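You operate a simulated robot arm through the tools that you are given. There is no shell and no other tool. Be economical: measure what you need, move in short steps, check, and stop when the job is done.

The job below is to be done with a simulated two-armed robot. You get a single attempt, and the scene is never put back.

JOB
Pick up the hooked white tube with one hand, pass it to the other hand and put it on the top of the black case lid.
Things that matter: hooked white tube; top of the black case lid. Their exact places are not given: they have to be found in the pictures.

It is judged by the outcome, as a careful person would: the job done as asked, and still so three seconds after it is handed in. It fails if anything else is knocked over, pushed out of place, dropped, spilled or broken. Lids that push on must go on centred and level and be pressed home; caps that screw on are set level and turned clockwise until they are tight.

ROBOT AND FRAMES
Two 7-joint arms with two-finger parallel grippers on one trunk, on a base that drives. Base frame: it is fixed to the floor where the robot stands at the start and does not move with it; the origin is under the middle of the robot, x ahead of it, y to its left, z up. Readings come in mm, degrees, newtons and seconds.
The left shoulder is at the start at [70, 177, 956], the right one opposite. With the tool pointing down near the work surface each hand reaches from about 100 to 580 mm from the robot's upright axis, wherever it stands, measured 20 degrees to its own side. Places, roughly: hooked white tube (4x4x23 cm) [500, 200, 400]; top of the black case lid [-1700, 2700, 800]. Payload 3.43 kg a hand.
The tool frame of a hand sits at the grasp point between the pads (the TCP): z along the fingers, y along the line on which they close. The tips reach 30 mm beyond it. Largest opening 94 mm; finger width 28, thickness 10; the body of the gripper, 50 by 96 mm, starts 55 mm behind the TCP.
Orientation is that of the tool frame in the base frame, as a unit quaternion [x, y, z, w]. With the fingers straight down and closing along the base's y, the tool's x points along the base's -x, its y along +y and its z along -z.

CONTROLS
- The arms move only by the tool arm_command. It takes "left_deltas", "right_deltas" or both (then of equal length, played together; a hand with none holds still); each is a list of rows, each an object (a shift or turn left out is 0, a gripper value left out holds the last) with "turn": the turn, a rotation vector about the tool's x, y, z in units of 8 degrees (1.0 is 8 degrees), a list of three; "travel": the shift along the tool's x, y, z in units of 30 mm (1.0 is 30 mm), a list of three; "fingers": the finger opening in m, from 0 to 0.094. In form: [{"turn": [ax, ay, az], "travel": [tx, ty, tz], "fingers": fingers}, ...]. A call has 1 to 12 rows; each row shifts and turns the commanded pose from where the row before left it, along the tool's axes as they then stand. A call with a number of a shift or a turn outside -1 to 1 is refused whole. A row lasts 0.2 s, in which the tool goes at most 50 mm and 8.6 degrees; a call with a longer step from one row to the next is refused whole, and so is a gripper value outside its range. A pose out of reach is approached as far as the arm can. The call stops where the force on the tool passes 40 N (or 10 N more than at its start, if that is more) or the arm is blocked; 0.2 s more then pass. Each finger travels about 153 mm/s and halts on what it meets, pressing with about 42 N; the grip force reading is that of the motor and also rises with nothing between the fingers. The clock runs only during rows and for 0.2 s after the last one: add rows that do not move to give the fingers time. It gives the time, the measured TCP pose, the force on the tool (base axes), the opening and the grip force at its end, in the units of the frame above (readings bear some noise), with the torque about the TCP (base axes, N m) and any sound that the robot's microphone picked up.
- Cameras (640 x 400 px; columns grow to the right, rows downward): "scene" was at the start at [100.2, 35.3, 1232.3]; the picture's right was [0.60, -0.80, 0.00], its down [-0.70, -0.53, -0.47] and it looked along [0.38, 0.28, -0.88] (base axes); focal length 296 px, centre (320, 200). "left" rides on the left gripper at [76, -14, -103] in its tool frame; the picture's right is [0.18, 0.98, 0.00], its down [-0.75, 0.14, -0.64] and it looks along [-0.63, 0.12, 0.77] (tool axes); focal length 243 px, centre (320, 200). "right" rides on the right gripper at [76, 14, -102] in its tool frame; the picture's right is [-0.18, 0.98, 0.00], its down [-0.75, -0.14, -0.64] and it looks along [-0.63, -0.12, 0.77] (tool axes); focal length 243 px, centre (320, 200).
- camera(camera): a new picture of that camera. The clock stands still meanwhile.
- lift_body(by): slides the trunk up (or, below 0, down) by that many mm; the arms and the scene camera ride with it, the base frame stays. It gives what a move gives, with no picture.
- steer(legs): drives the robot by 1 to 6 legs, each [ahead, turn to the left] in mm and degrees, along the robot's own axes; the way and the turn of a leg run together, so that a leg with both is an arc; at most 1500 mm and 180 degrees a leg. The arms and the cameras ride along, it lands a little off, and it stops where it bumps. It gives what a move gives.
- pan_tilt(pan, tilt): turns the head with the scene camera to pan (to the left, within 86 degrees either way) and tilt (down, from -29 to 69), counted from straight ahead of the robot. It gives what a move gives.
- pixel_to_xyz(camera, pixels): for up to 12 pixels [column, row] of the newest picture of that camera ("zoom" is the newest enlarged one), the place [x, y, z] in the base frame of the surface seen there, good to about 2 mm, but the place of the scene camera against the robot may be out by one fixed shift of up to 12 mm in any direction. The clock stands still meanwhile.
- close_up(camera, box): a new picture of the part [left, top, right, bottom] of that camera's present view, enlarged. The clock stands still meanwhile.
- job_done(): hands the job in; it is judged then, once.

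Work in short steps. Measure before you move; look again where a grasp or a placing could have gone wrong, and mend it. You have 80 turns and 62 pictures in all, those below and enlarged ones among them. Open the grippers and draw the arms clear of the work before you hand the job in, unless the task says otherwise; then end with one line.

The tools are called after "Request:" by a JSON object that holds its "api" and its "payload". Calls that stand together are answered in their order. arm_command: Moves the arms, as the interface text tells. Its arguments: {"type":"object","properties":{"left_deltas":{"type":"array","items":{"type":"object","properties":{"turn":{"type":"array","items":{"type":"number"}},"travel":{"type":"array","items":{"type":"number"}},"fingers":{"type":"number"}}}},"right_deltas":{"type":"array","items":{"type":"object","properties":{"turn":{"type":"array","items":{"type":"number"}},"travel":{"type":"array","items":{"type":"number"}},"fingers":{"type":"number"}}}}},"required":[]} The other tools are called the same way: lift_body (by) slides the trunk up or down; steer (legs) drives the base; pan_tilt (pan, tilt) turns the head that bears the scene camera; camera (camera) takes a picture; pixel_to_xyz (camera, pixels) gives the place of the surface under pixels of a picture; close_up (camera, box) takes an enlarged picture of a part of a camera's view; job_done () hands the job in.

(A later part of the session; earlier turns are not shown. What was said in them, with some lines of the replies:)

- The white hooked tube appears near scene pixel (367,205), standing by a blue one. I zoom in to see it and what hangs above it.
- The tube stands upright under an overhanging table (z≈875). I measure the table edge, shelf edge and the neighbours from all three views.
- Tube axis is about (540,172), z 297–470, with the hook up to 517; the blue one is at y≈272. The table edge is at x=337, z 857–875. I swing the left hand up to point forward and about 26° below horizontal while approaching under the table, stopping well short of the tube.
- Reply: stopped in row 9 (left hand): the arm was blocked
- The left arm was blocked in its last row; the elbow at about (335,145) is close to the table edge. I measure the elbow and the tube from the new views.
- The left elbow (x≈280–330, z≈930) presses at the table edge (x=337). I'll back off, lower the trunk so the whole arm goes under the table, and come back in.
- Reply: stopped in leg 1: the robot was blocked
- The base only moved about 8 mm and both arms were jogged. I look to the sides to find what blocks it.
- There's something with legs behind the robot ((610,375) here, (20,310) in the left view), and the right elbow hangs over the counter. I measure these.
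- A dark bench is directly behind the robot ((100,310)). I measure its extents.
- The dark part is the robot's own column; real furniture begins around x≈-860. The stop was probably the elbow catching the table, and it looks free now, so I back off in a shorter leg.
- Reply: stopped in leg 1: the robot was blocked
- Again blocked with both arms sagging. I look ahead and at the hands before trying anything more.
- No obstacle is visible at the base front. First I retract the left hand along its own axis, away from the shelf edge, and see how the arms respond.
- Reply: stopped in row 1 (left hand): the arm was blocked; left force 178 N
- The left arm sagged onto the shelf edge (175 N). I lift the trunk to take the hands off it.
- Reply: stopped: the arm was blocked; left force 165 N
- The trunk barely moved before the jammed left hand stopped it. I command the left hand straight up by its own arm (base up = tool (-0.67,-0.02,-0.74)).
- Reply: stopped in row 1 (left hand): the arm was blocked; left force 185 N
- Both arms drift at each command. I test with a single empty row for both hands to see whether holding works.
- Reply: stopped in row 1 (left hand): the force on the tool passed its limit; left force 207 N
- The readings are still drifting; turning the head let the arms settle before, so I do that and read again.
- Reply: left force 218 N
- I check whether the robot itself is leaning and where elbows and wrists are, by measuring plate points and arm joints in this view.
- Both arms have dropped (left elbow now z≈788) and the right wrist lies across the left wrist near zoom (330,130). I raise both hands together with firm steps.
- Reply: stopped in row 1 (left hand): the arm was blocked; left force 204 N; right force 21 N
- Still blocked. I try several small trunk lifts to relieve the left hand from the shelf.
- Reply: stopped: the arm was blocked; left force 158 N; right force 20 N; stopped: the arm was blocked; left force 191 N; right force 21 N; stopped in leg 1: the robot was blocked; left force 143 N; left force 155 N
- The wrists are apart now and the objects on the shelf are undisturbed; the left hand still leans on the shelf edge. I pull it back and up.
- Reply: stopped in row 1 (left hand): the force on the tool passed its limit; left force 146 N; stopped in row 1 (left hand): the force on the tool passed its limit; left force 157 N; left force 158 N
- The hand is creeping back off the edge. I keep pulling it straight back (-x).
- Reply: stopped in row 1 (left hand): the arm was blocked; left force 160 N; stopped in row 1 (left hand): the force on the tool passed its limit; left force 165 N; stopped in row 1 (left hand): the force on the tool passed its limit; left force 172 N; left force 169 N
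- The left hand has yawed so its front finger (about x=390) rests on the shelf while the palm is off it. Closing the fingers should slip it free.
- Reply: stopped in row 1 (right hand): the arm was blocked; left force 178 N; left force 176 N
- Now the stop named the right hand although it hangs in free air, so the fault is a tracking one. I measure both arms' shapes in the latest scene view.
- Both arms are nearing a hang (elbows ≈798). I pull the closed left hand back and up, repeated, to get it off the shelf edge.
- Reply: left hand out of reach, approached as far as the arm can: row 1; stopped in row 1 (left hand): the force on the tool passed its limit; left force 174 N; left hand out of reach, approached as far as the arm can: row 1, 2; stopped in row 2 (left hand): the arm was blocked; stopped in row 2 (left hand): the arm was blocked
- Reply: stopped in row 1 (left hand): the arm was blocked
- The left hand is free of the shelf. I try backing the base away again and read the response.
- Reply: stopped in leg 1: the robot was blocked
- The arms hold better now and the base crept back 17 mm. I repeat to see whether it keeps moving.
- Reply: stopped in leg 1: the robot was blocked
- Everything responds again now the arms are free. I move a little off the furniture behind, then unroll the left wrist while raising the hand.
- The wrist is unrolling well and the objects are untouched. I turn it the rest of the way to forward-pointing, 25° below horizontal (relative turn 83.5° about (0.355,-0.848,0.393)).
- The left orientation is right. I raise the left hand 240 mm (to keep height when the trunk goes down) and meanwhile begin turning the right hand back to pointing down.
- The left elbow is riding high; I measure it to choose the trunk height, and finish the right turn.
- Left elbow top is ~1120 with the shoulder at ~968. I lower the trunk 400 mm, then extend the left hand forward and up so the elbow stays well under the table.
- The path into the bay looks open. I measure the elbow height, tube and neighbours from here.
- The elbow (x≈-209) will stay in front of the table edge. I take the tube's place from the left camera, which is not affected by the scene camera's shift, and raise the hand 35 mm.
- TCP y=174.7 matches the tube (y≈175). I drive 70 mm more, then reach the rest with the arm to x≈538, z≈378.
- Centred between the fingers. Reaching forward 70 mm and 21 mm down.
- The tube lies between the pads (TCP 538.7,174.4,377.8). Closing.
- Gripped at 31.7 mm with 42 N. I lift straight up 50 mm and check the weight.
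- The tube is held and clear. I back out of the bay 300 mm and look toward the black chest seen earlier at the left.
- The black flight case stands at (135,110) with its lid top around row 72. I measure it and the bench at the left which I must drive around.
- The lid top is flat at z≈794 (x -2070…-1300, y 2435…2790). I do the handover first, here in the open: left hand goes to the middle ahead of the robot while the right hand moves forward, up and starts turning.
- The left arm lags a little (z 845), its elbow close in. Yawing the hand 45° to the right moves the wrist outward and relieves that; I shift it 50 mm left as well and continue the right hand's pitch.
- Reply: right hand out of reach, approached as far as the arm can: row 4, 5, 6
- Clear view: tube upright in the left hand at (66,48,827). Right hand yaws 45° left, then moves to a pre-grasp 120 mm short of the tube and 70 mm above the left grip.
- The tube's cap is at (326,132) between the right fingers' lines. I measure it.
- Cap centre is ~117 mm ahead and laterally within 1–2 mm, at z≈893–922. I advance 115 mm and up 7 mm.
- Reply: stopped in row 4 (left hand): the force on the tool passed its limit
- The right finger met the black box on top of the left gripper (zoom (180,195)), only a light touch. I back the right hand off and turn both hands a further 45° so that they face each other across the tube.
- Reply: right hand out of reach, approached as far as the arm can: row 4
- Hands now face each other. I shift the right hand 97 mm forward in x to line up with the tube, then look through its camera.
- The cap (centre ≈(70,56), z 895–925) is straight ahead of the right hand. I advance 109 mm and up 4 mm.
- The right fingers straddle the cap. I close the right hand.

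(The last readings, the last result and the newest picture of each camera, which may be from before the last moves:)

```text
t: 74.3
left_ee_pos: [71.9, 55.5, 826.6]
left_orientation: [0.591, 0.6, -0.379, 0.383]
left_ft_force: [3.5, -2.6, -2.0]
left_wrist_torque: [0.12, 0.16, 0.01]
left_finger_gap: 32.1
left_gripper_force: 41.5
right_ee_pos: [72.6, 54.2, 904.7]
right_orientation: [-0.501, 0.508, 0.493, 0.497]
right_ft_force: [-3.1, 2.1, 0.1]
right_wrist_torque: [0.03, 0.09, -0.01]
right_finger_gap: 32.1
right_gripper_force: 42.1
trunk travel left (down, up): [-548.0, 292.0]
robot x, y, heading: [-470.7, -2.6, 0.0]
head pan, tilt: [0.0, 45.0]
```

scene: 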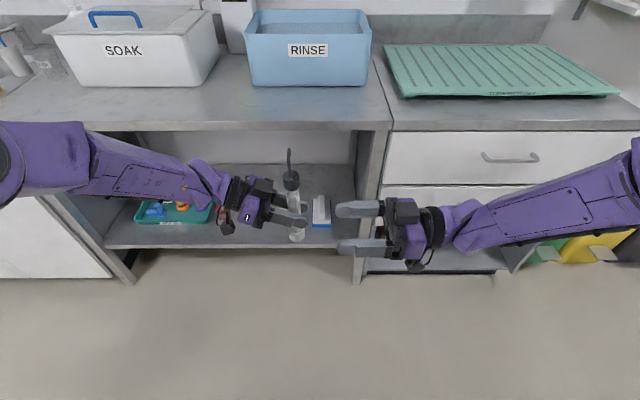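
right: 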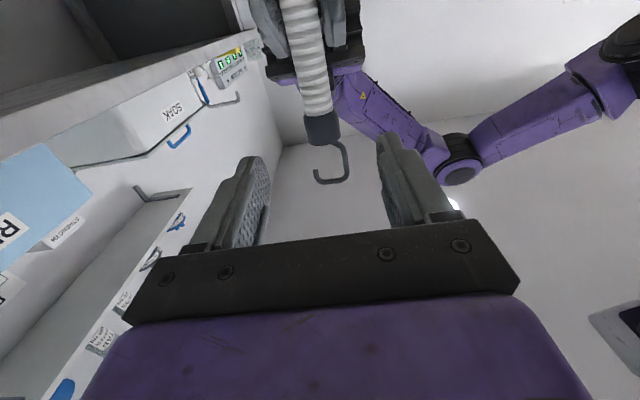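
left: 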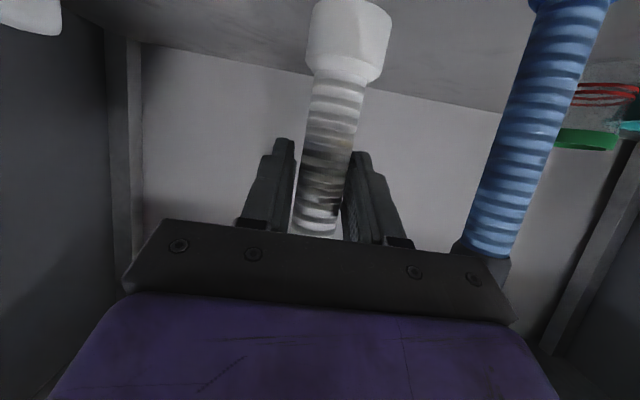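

Right grip confirmed (32.1 mm, 42 N). I open the left hand and draw it back horizontally.

Request:
{"api": "arm_command", "payload": {"left_deltas": [{"fingers": 0.07}, {"fingers": 0.07}, {}, {"travel": [0.423, 0, -0.906]}, {"travel": [0.423, 0, -0.906]}, {"travel": [0.423, 0, -0.906]}, {"travel": [0.423, 0, -0.906]}, {}]}}

Request:
{"api": "camera", "payload": {"camera": "scene"}}

```text
t: 76.1
left_ee_pos: [70.7, 176.4, 825.7]
left_orientation: [0.592, 0.6, -0.379, 0.383]
left_ft_force: [0.5, 0.5, 0.0]
left_wrist_torque: [0.01, 0.01, -0.03]
left_finger_gap: 70.1
left_gripper_force: 0.2
right_ee_pos: [72.4, 54.1, 905.6]
right_orientation: [-0.501, 0.508, 0.494, 0.497]
right_ft_force: [0.3, -0.5, -0.1]
right_wrist_torque: [-0.01, 0.03, 0.05]
right_finger_gap: 32.4
right_gripper_force: 41.8
trunk travel left (down, up): [-548.0, 292.0]
robot x, y, heading: [-473.4, 3.6, 0.3]
head pan, tilt: [0.0, 45.0]
```

```text
16 pictures are left
```

scene: 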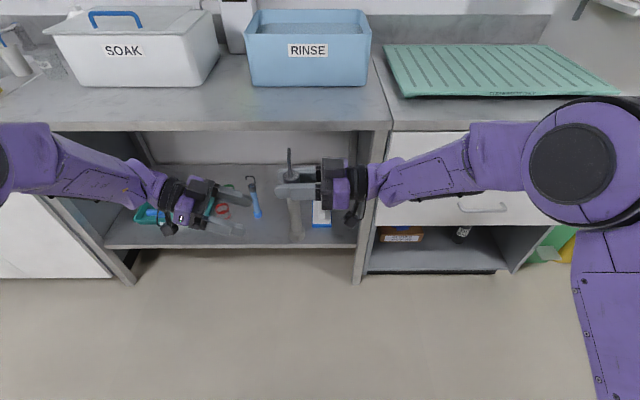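

The tube is now in the right hand. I tuck the left hand back 150 mm, raise the trunk 110 mm, and start driving: turn left 90°, ahead along the free aisle.

Request:
{"api": "arm_command", "payload": {"left_deltas": [{"travel": [0.2, -0.8, -0.4]}, {"travel": [0.2, -0.8, -0.4]}, {"travel": [0, -1, 0]}, {"travel": [0, -1, 0]}, {"travel": [0, -1, 0]}, {}]}}

Request:
{"api": "lift_body", "payload": {"by": 110}}

Request:
{"api": "steer", "payload": {"legs": [[0, 90]]}}

Request:
{"api": "pan_tilt", "payload": {"pan": 10, "tilt": 35}}

Request:
{"api": "camera", "payload": {"camera": "scene"}}

```text
t: 77.5
left_ee_pos: [-68.6, 200.4, 824.9]
left_orientation: [0.591, 0.6, -0.38, 0.384]
left_ft_force: [0.3, 0.2, 0.4]
left_wrist_torque: [-0.02, -0.01, 0.01]
left_finger_gap: 70.0
left_gripper_force: 0.1
right_ee_pos: [72.5, 53.7, 903.6]
right_orientation: [-0.5, 0.509, 0.493, 0.498]
right_ft_force: [-0.1, -0.7, -0.2]
right_wrist_torque: [-0.01, -0.02, -0.01]
right_finger_gap: 32.2
right_gripper_force: 41.7
trunk travel left (down, up): [-548.0, 292.0]
robot x, y, heading: [-472.6, 2.0, 0.2]
head pan, tilt: [0.0, 45.0]
```

```text
t: 78.9
left_ee_pos: [-67.6, 200.2, 934.6]
left_orientation: [0.591, 0.6, -0.379, 0.383]
left_ft_force: [-0.7, -0.6, 0.1]
left_wrist_torque: [0.02, -0.03, -0.01]
left_finger_gap: 69.8
left_gripper_force: 0.1
right_ee_pos: [73.6, 54.5, 1013.6]
right_orientation: [-0.501, 0.508, 0.493, 0.497]
right_ft_force: [0.1, 0.2, -0.2]
right_wrist_torque: [0.01, 0.03, 0.0]
right_finger_gap: 32.2
right_gripper_force: 42.1
trunk travel left (down, up): [-658.0, 182.0]
robot x, y, heading: [-469.4, -0.1, 0.1]
head pan, tilt: [0.0, 45.0]
```

```text
t: 83.1
left_ee_pos: [-668.5, 403.4, 934.9]
left_orientation: [-0.005, 0.842, 0.002, 0.539]
left_ft_force: [0.5, -0.1, 0.4]
left_wrist_torque: [-0.02, 0.0, 0.0]
left_finger_gap: 69.9
left_gripper_force: 0.0
right_ee_pos: [-521.8, 542.1, 1014.5]
right_orientation: [0.714, -0.006, -0.7, -0.004]
right_ft_force: [0.2, -0.2, -0.6]
right_wrist_torque: [-0.01, -0.05, 0.02]
right_finger_gap: 32.3
right_gripper_force: 41.8
trunk travel left (down, up): [-658.0, 182.0]
robot x, y, heading: [-473.0, 0.9, 90.2]
head pan, tilt: [0.0, 45.0]
```

```text
t: 83.8
left_ee_pos: [-668.9, 403.0, 934.9]
left_orientation: [-0.004, 0.843, 0.001, 0.538]
left_ft_force: [0.4, 0.0, 0.5]
left_wrist_torque: [-0.05, 0.01, -0.01]
left_finger_gap: 70.0
left_gripper_force: 0.1
right_ee_pos: [-521.4, 542.7, 1016.4]
right_orientation: [0.713, -0.006, -0.701, -0.004]
right_ft_force: [0.1, 0.1, -0.8]
right_wrist_torque: [0.04, -0.03, -0.02]
right_finger_gap: 32.2
right_gripper_force: 41.7
trunk travel left (down, up): [-658.0, 182.0]
robot x, y, heading: [-469.4, 0.0, 90.1]
head pan, tilt: [10.0, 35.0]
```

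```text
15 pictures are left
```

scene: 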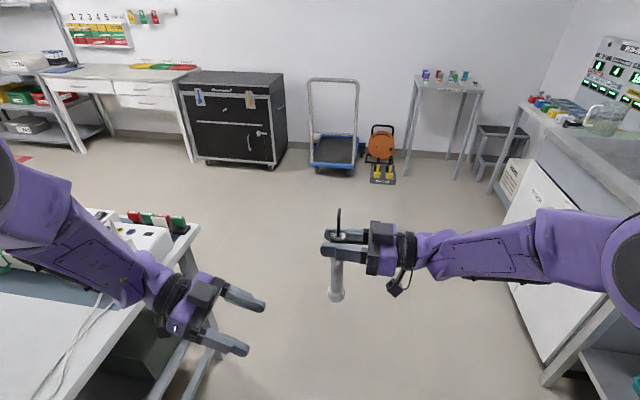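

The aisle ahead is free. I drive 1450 mm ahead.

Request:
{"api": "steer", "payload": {"legs": [[1450, 0]]}}

Request:
{"api": "steer", "payload": {"legs": [[0, 90]]}}

Request:
{"api": "camera", "payload": {"camera": "scene"}}

```text
t: 91.0
left_ee_pos: [-664.2, 1850.6, 934.4]
left_orientation: [-0.003, 0.842, 0.001, 0.539]
left_ft_force: [0.0, 0.4, 0.3]
left_wrist_torque: [-0.01, 0.0, 0.03]
left_finger_gap: 69.5
left_gripper_force: 0.0
right_ee_pos: [-517.2, 1989.4, 1014.4]
right_orientation: [0.714, -0.008, -0.7, -0.005]
right_ft_force: [-0.5, -1.1, -0.5]
right_wrist_torque: [0.01, -0.01, 0.01]
right_finger_gap: 32.2
right_gripper_force: 42.0
trunk travel left (down, up): [-658.0, 182.0]
robot x, y, heading: [-467.1, 1448.9, 89.8]
head pan, tilt: [10.0, 35.0]
```

```text
t: 95.3
left_ee_pos: [-868.0, 1246.2, 934.9]
left_orientation: [0.599, -0.592, -0.383, -0.38]
left_ft_force: [0.7, 0.6, -1.1]
left_wrist_torque: [-0.02, 0.02, 0.01]
left_finger_gap: 70.1
left_gripper_force: 0.1
right_ee_pos: [-1009.9, 1393.2, 1014.7]
right_orientation: [0.508, 0.502, -0.497, 0.494]
right_ft_force: [-0.7, -0.3, 0.2]
right_wrist_torque: [0.02, 0.02, 0.01]
right_finger_gap: 31.7
right_gripper_force: 42.3
trunk travel left (down, up): [-658.0, 182.0]
robot x, y, heading: [-465.5, 1449.0, -179.8]
head pan, tilt: [10.0, 35.0]
```

```text
14 pictures are left
```

scene: 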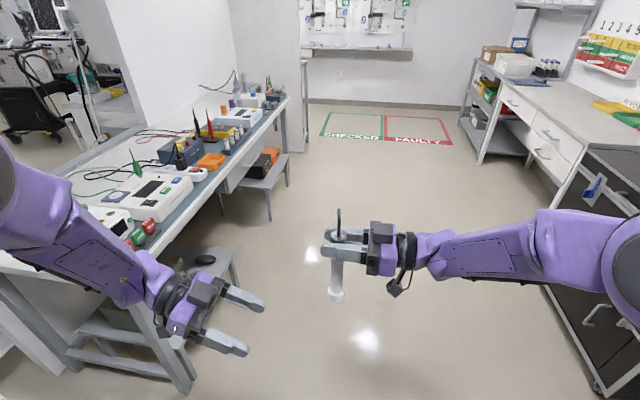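

The corridor is clear on both sides. I drive 1165 mm, then turn right to face the case.

Request:
{"api": "steer", "payload": {"legs": [[1165, 0]]}}

Request:
{"api": "steer", "payload": {"legs": [[0, -90]]}}

Request:
{"api": "camera", "payload": {"camera": "scene"}}

```text
t: 101.2
left_ee_pos: [-2026.0, 1247.8, 935.7]
left_orientation: [0.598, -0.593, -0.381, -0.38]
left_ft_force: [1.3, 0.5, 0.4]
left_wrist_torque: [0.03, 0.01, -0.01]
left_finger_gap: 70.1
left_gripper_force: 0.0
right_ee_pos: [-2164.9, 1395.4, 1014.7]
right_orientation: [0.51, 0.5, -0.498, 0.492]
right_ft_force: [0.4, 0.1, -0.7]
right_wrist_torque: [-0.02, 0.03, -0.01]
right_finger_gap: 31.6
right_gripper_force: 41.7
trunk travel left (down, up): [-658.0, 182.0]
robot x, y, heading: [-1623.4, 1445.6, 179.8]
head pan, tilt: [10.0, 35.0]
```

```text
t: 105.4
left_ee_pos: [-1819.4, 1849.9, 935.5]
left_orientation: [0.0, 0.842, -0.001, 0.54]
left_ft_force: [-0.7, 0.9, 0.4]
left_wrist_torque: [-0.01, -0.02, 0.01]
left_finger_gap: 69.9
left_gripper_force: 0.1
right_ee_pos: [-1670.3, 1988.8, 1014.7]
right_orientation: [0.713, -0.011, -0.701, -0.008]
right_ft_force: [-0.4, 0.7, -0.4]
right_wrist_torque: [-0.03, 0.01, 0.02]
right_finger_gap: 31.0
right_gripper_force: 42.0
trunk travel left (down, up): [-658.0, 182.0]
robot x, y, heading: [-1622.2, 1445.8, 89.5]
head pan, tilt: [10.0, 35.0]
```

```text
13 pictures are left
```

scene: 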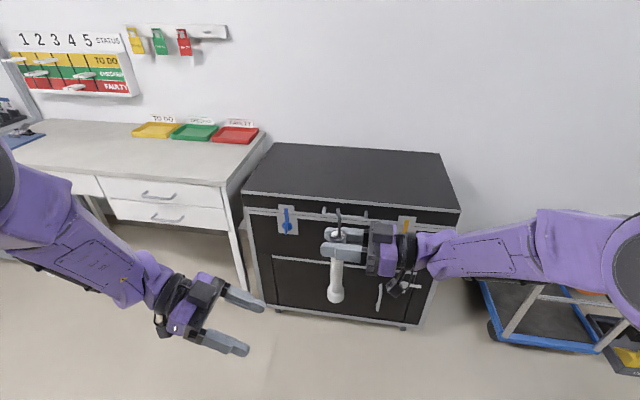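

Facing the case. I measure its lid corners, the trolley beside it, and the tube's bottom.

Request:
{"api": "pixel_to_xyz", "payload": {"camera": "scene", "pixels": [[350, 160], [250, 193], [455, 205], [350, 200], [435, 155], [280, 146], [336, 300], [335, 285], [490, 330], [585, 350], [615, 250], [530, 240]]}}

Request:
{"api": "pan_tilt", "payload": {"pan": -35, "tilt": 35}}

Request:
{"api": "camera", "payload": {"camera": "scene"}}

```text
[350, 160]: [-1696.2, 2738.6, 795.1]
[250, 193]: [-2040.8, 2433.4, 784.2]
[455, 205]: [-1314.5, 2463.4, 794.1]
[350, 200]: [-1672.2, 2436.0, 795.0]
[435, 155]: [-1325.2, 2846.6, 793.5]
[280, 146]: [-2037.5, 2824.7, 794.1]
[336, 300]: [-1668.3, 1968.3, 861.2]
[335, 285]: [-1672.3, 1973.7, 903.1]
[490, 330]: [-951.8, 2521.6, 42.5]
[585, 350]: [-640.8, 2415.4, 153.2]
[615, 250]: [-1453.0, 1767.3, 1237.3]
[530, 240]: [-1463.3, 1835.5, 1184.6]
```

```text
t: 106.5
left_ee_pos: [-1817.8, 1850.6, 934.9]
left_orientation: [-0.001, 0.843, -0.001, 0.539]
left_ft_force: [0.4, -0.7, 0.2]
left_wrist_torque: [0.02, 0.0, -0.01]
left_finger_gap: 69.9
left_gripper_force: 0.1
right_ee_pos: [-1669.4, 1988.9, 1014.3]
right_orientation: [0.714, -0.009, -0.7, -0.007]
right_ft_force: [0.3, -0.2, -0.8]
right_wrist_torque: [-0.02, -0.03, 0.01]
right_finger_gap: 31.1
right_gripper_force: 42.0
trunk travel left (down, up): [-658.0, 182.0]
robot x, y, heading: [-1624.0, 1446.8, 89.5]
head pan, tilt: [-35.0, 35.0]
```

```text
12 pictures are left
```

scene: 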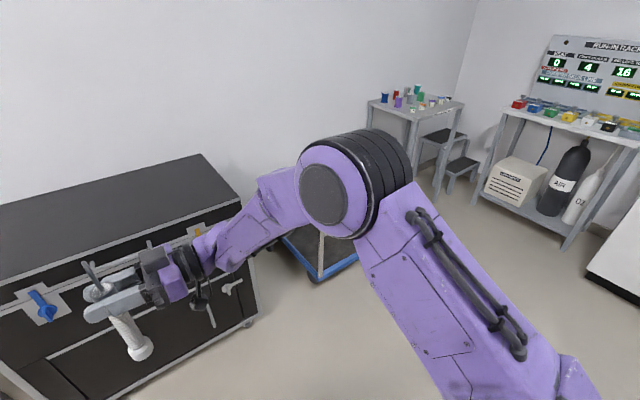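

Lid z≈794, y 2435–2846; the elbow stays clear of the trolley. The tube bottom is at ≈855, 60 mm above the lid. I drive 550 mm ahead so the tube is over the lid.

Request:
{"api": "steer", "payload": {"legs": [[550, 0]]}}

Request:
{"api": "pan_tilt", "payload": {"pan": 0, "tilt": 45}}

Request:
{"api": "camera", "payload": {"camera": "scene"}}

Request:
{"api": "camera", "payload": {"camera": "right"}}

```text
t: 109.7
left_ee_pos: [-1810.5, 2397.8, 935.5]
left_orientation: [0.001, 0.843, -0.002, 0.539]
left_ft_force: [0.3, -0.4, -0.1]
left_wrist_torque: [0.0, 0.01, -0.02]
left_finger_gap: 70.1
left_gripper_force: 0.1
right_ee_pos: [-1662.4, 2533.9, 1016.4]
right_orientation: [0.713, -0.011, -0.701, -0.008]
right_ft_force: [0.2, -0.2, -1.1]
right_wrist_torque: [-0.03, -0.02, -0.03]
right_finger_gap: 30.6
right_gripper_force: 42.3
trunk travel left (down, up): [-658.0, 182.0]
robot x, y, heading: [-1617.6, 1992.8, 89.1]
head pan, tilt: [-35.0, 35.0]
```

```text
t: 110.7
left_ee_pos: [-1811.0, 2395.6, 935.8]
left_orientation: [0.0, 0.843, -0.002, 0.538]
left_ft_force: [0.3, -0.7, -0.3]
left_wrist_torque: [0.0, 0.04, 0.01]
left_finger_gap: 69.9
left_gripper_force: 0.1
right_ee_pos: [-1664.1, 2533.8, 1014.4]
right_orientation: [0.714, -0.01, -0.7, -0.007]
right_ft_force: [-0.4, -0.4, -0.5]
right_wrist_torque: [0.0, -0.01, -0.02]
right_finger_gap: 30.7
right_gripper_force: 41.6
trunk travel left (down, up): [-658.0, 182.0]
robot x, y, heading: [-1619.5, 1986.4, 89.2]
head pan, tilt: [0.0, 45.0]
```

```text
11 pictures are left
```

scene: 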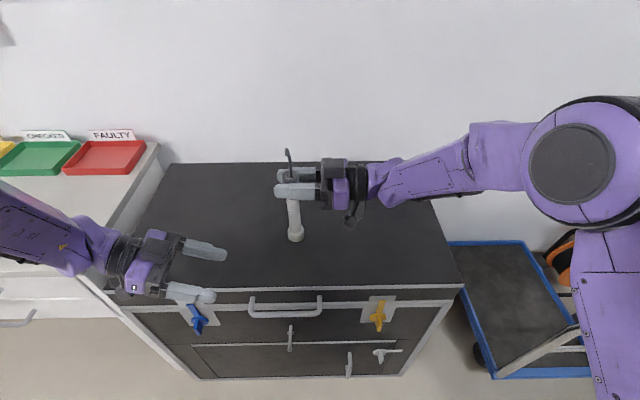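

```text
10 pictures are left
```

right: 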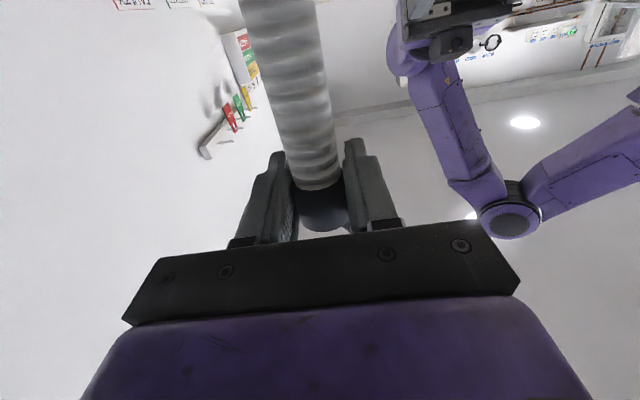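

The tube hangs over the lid. I zoom in to check that it is upright and how high its foot is.

Request:
{"api": "close_up", "payload": {"camera": "scene", "box": [240, 130, 400, 260]}}

Request:
{"api": "pixel_to_xyz", "payload": {"camera": "scene", "pixels": [[296, 237], [296, 230], [294, 215], [292, 202], [290, 240], [302, 236], [296, 250], [340, 240], [270, 240], [289, 155]]}}

```text
3.08 times, centred on (320, 195) of scene
```

zoom: 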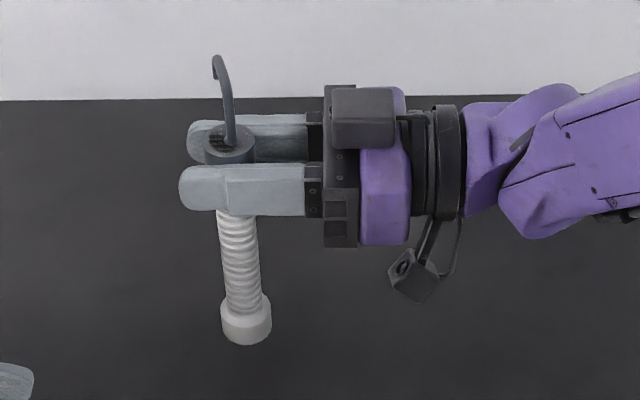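

```text
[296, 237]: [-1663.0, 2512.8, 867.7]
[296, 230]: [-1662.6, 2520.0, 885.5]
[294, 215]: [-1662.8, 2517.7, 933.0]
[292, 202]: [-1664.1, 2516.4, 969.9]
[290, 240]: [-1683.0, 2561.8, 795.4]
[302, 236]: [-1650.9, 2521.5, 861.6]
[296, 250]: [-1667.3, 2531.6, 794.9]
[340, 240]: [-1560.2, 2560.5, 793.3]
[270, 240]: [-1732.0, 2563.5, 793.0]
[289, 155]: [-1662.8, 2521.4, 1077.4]
```

The tube is upright; its foot is at ≈857, the lid ≈794. I lower 52 mm and look again.

Request:
{"api": "arm_command", "payload": {"right_deltas": [{"travel": [0.433, 0, 0]}, {"travel": [0.433, 0, 0]}, {"travel": [0.433, 0, 0]}, {"travel": [0.433, 0, 0]}, {}]}}

Request:
{"api": "close_up", "payload": {"camera": "scene", "box": [240, 150, 400, 280]}}

Request:
{"api": "pixel_to_xyz", "payload": {"camera": "zoom", "pixels": [[243, 330], [243, 322], [243, 340], [243, 348], [243, 312], [243, 356]]}}

```text
t: 111.9
left_ee_pos: [-1810.7, 2395.9, 935.9]
left_orientation: [0.001, 0.842, -0.002, 0.539]
left_ft_force: [0.0, -0.4, -0.6]
left_wrist_torque: [0.01, -0.05, -0.01]
left_finger_gap: 69.7
left_gripper_force: 0.1
right_ee_pos: [-1661.5, 2533.2, 961.9]
right_orientation: [0.714, -0.011, -0.7, -0.009]
right_ft_force: [-0.6, 0.4, -0.9]
right_wrist_torque: [0.02, 0.01, 0.01]
right_finger_gap: 30.5
right_gripper_force: 41.8
trunk travel left (down, up): [-658.0, 182.0]
robot x, y, heading: [-1615.9, 1989.9, 89.2]
head pan, tilt: [0.0, 45.0]
```

```text
3.08 times, centred on (320, 215) of scene
```

zoom: 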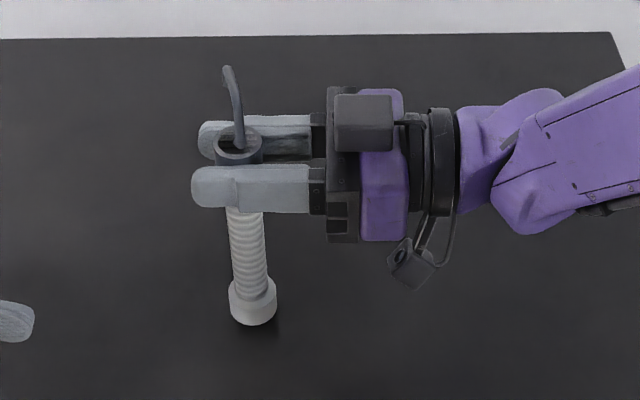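

```text
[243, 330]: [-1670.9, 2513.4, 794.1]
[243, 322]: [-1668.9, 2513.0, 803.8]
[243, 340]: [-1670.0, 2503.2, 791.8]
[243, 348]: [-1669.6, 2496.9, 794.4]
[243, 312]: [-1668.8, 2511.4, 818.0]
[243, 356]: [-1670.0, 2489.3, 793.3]
```

The foot is ≈7 mm above the lid. I lower in 1.5 mm rows and watch the force.

Request:
{"api": "arm_command", "payload": {"right_deltas": [{"travel": [0.05, 0, 0]}, {"travel": [0.05, 0, 0]}, {"travel": [0.05, 0, 0]}, {"travel": [0.05, 0, 0]}, {}]}}

Request:
{"api": "arm_command", "payload": {"right_deltas": [{"travel": [0.04, 0, 0]}, {"travel": [0.04, 0, 0]}, {}]}}

```text
t: 113.1
left_ee_pos: [-1811.0, 2395.8, 934.8]
left_orientation: [0.0, 0.842, -0.001, 0.539]
left_ft_force: [0.2, -0.5, -0.3]
left_wrist_torque: [0.0, 0.02, 0.01]
left_finger_gap: 69.9
left_gripper_force: 0.0
right_ee_pos: [-1661.5, 2533.9, 957.8]
right_orientation: [0.714, -0.011, -0.7, -0.008]
right_ft_force: [-0.1, 0.6, -1.0]
right_wrist_torque: [-0.01, 0.02, 0.0]
right_finger_gap: 30.5
right_gripper_force: 41.6
trunk travel left (down, up): [-658.0, 182.0]
robot x, y, heading: [-1618.6, 1989.4, 89.3]
head pan, tilt: [0.0, 45.0]
```

```text
t: 113.9
left_ee_pos: [-1810.8, 2395.5, 935.5]
left_orientation: [0.001, 0.842, -0.001, 0.539]
left_ft_force: [-0.4, 0.3, 0.5]
left_wrist_torque: [0.0, 0.0, -0.02]
left_finger_gap: 69.9
left_gripper_force: 0.1
right_ee_pos: [-1660.6, 2533.6, 955.6]
right_orientation: [0.713, -0.01, -0.701, -0.009]
right_ft_force: [1.3, 1.1, 10.8]
right_wrist_torque: [0.17, 0.07, -0.07]
right_finger_gap: 30.8
right_gripper_force: 42.3
trunk travel left (down, up): [-658.0, 182.0]
robot x, y, heading: [-1617.7, 1988.4, 89.2]
head pan, tilt: [0.0, 45.0]
```

Contact at 10.8 N. I open the right hand gradually.

Request:
{"api": "arm_command", "payload": {"right_deltas": [{"fingers": 0.034}, {"fingers": 0.038}, {"fingers": 0.045}, {"fingers": 0.06}, {"fingers": 0.08}, {"fingers": 0.08}, {}]}}

Request:
{"api": "close_up", "payload": {"camera": "scene", "box": [240, 150, 400, 280]}}

Request:
{"api": "camera", "payload": {"camera": "right"}}

```text
t: 115.5
left_ee_pos: [-1812.3, 2396.1, 934.3]
left_orientation: [0.002, 0.842, -0.003, 0.539]
left_ft_force: [-0.1, -0.1, -0.8]
left_wrist_torque: [0.0, 0.0, -0.03]
left_finger_gap: 69.9
left_gripper_force: 0.0
right_ee_pos: [-1662.3, 2534.1, 954.7]
right_orientation: [0.713, -0.011, -0.701, -0.008]
right_ft_force: [-1.1, -0.5, -0.5]
right_wrist_torque: [0.02, 0.01, 0.01]
right_finger_gap: 80.2
right_gripper_force: 0.0
trunk travel left (down, up): [-658.0, 182.0]
robot x, y, heading: [-1615.0, 1988.9, 89.2]
head pan, tilt: [0.0, 45.0]
```

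```text
3.08 times, centred on (320, 215) of scene
```

zoom: 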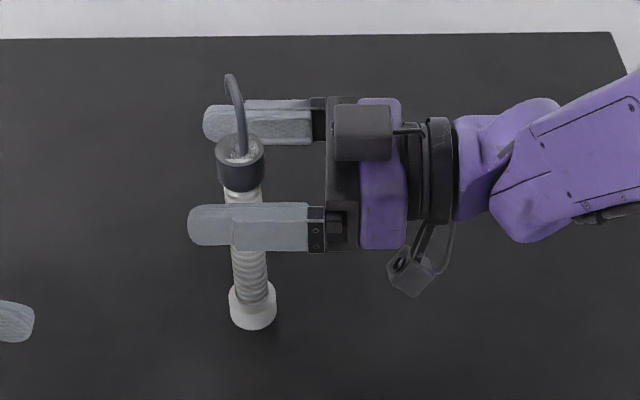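

```text
6 pictures are left
```

right: 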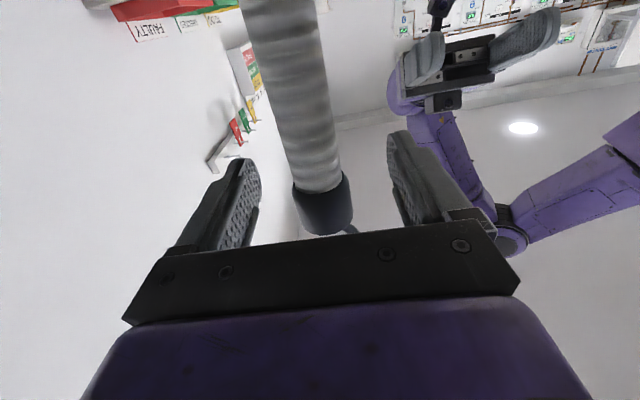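

The tube stands freely and upright on the lid. I draw the right hand back along its fingers, then look.

Request:
{"api": "arm_command", "payload": {"right_deltas": [{"travel": [0, 0, -0.5]}, {"travel": [0, 0, -0.7]}, {"travel": [0, 0, -0.8]}, {"travel": [0, 0, -0.8]}, {"travel": [0, 0, -0.8]}, {"travel": [0, 0, -0.8]}, {}]}}

Request:
{"api": "camera", "payload": {"camera": "scene"}}

```text
t: 117.1
left_ee_pos: [-1810.8, 2395.1, 936.3]
left_orientation: [0.0, 0.842, -0.002, 0.54]
left_ft_force: [0.1, 0.1, 1.1]
left_wrist_torque: [0.04, 0.01, 0.0]
left_finger_gap: 69.9
left_gripper_force: 0.0
right_ee_pos: [-1529.2, 2529.9, 956.0]
right_orientation: [0.715, -0.009, -0.699, -0.007]
right_ft_force: [0.4, 0.5, -0.1]
right_wrist_torque: [0.01, 0.0, -0.01]
right_finger_gap: 79.8
right_gripper_force: 0.1
trunk travel left (down, up): [-658.0, 182.0]
robot x, y, heading: [-1615.5, 1991.7, 89.0]
head pan, tilt: [0.0, 45.0]
```

```text
5 pictures are left
```

scene: 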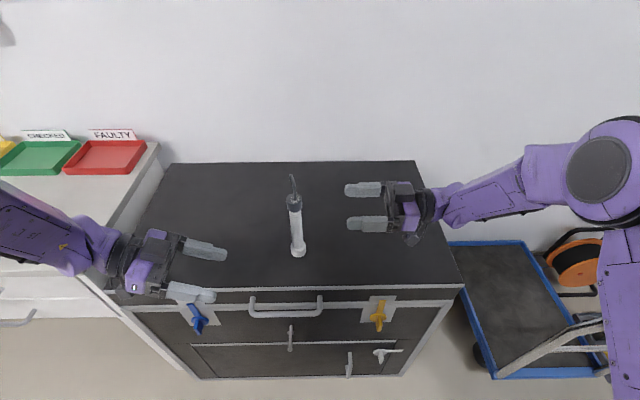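

The tube stands at (297,225) with both hands clear. I back away from the case and check once more.

Request:
{"api": "steer", "payload": {"legs": [[-350, 0]]}}

Request:
{"api": "camera", "payload": {"camera": "scene"}}

```text
t: 119.3
left_ee_pos: [-1815.7, 2042.7, 934.3]
left_orientation: [0.0, 0.842, -0.002, 0.539]
left_ft_force: [0.4, 0.0, 0.7]
left_wrist_torque: [0.0, 0.01, 0.0]
left_finger_gap: 70.4
left_gripper_force: 0.0
right_ee_pos: [-1535.5, 2178.3, 956.3]
right_orientation: [0.714, -0.009, -0.701, -0.007]
right_ft_force: [0.7, 0.1, 0.5]
right_wrist_torque: [0.0, 0.0, 0.02]
right_finger_gap: 80.0
right_gripper_force: 0.1
trunk travel left (down, up): [-658.0, 182.0]
robot x, y, heading: [-1618.8, 1642.3, 89.6]
head pan, tilt: [0.0, 45.0]
```

```text
4 pictures are left
```

scene: 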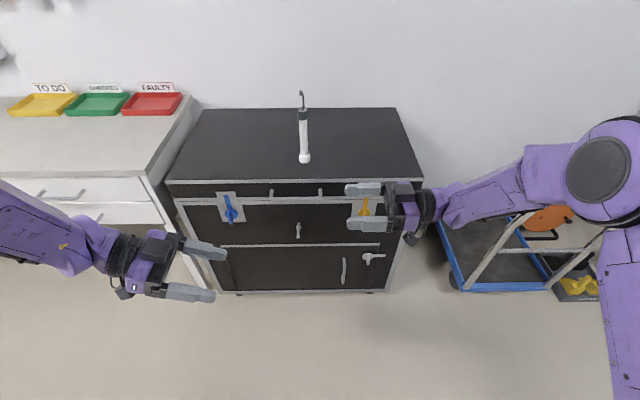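

The tube stands upright on the lid, nothing else in view has moved, and both hands are open and clear. I hand the job in.

Request:
{"api": "job_done", "payload": {}}

```text
The job is handed in.
```

The hooked white tube was picked up with the left hand, passed to the right hand, and now stands upright on top of the black case lid. In the last pictures nothing else had moved. Early on, the left arm jammed against the table edge and its hand pressed on the shelf edge at up to about 200 N, and the base once bumped the bench behind it; I did not look at the bench's position again.
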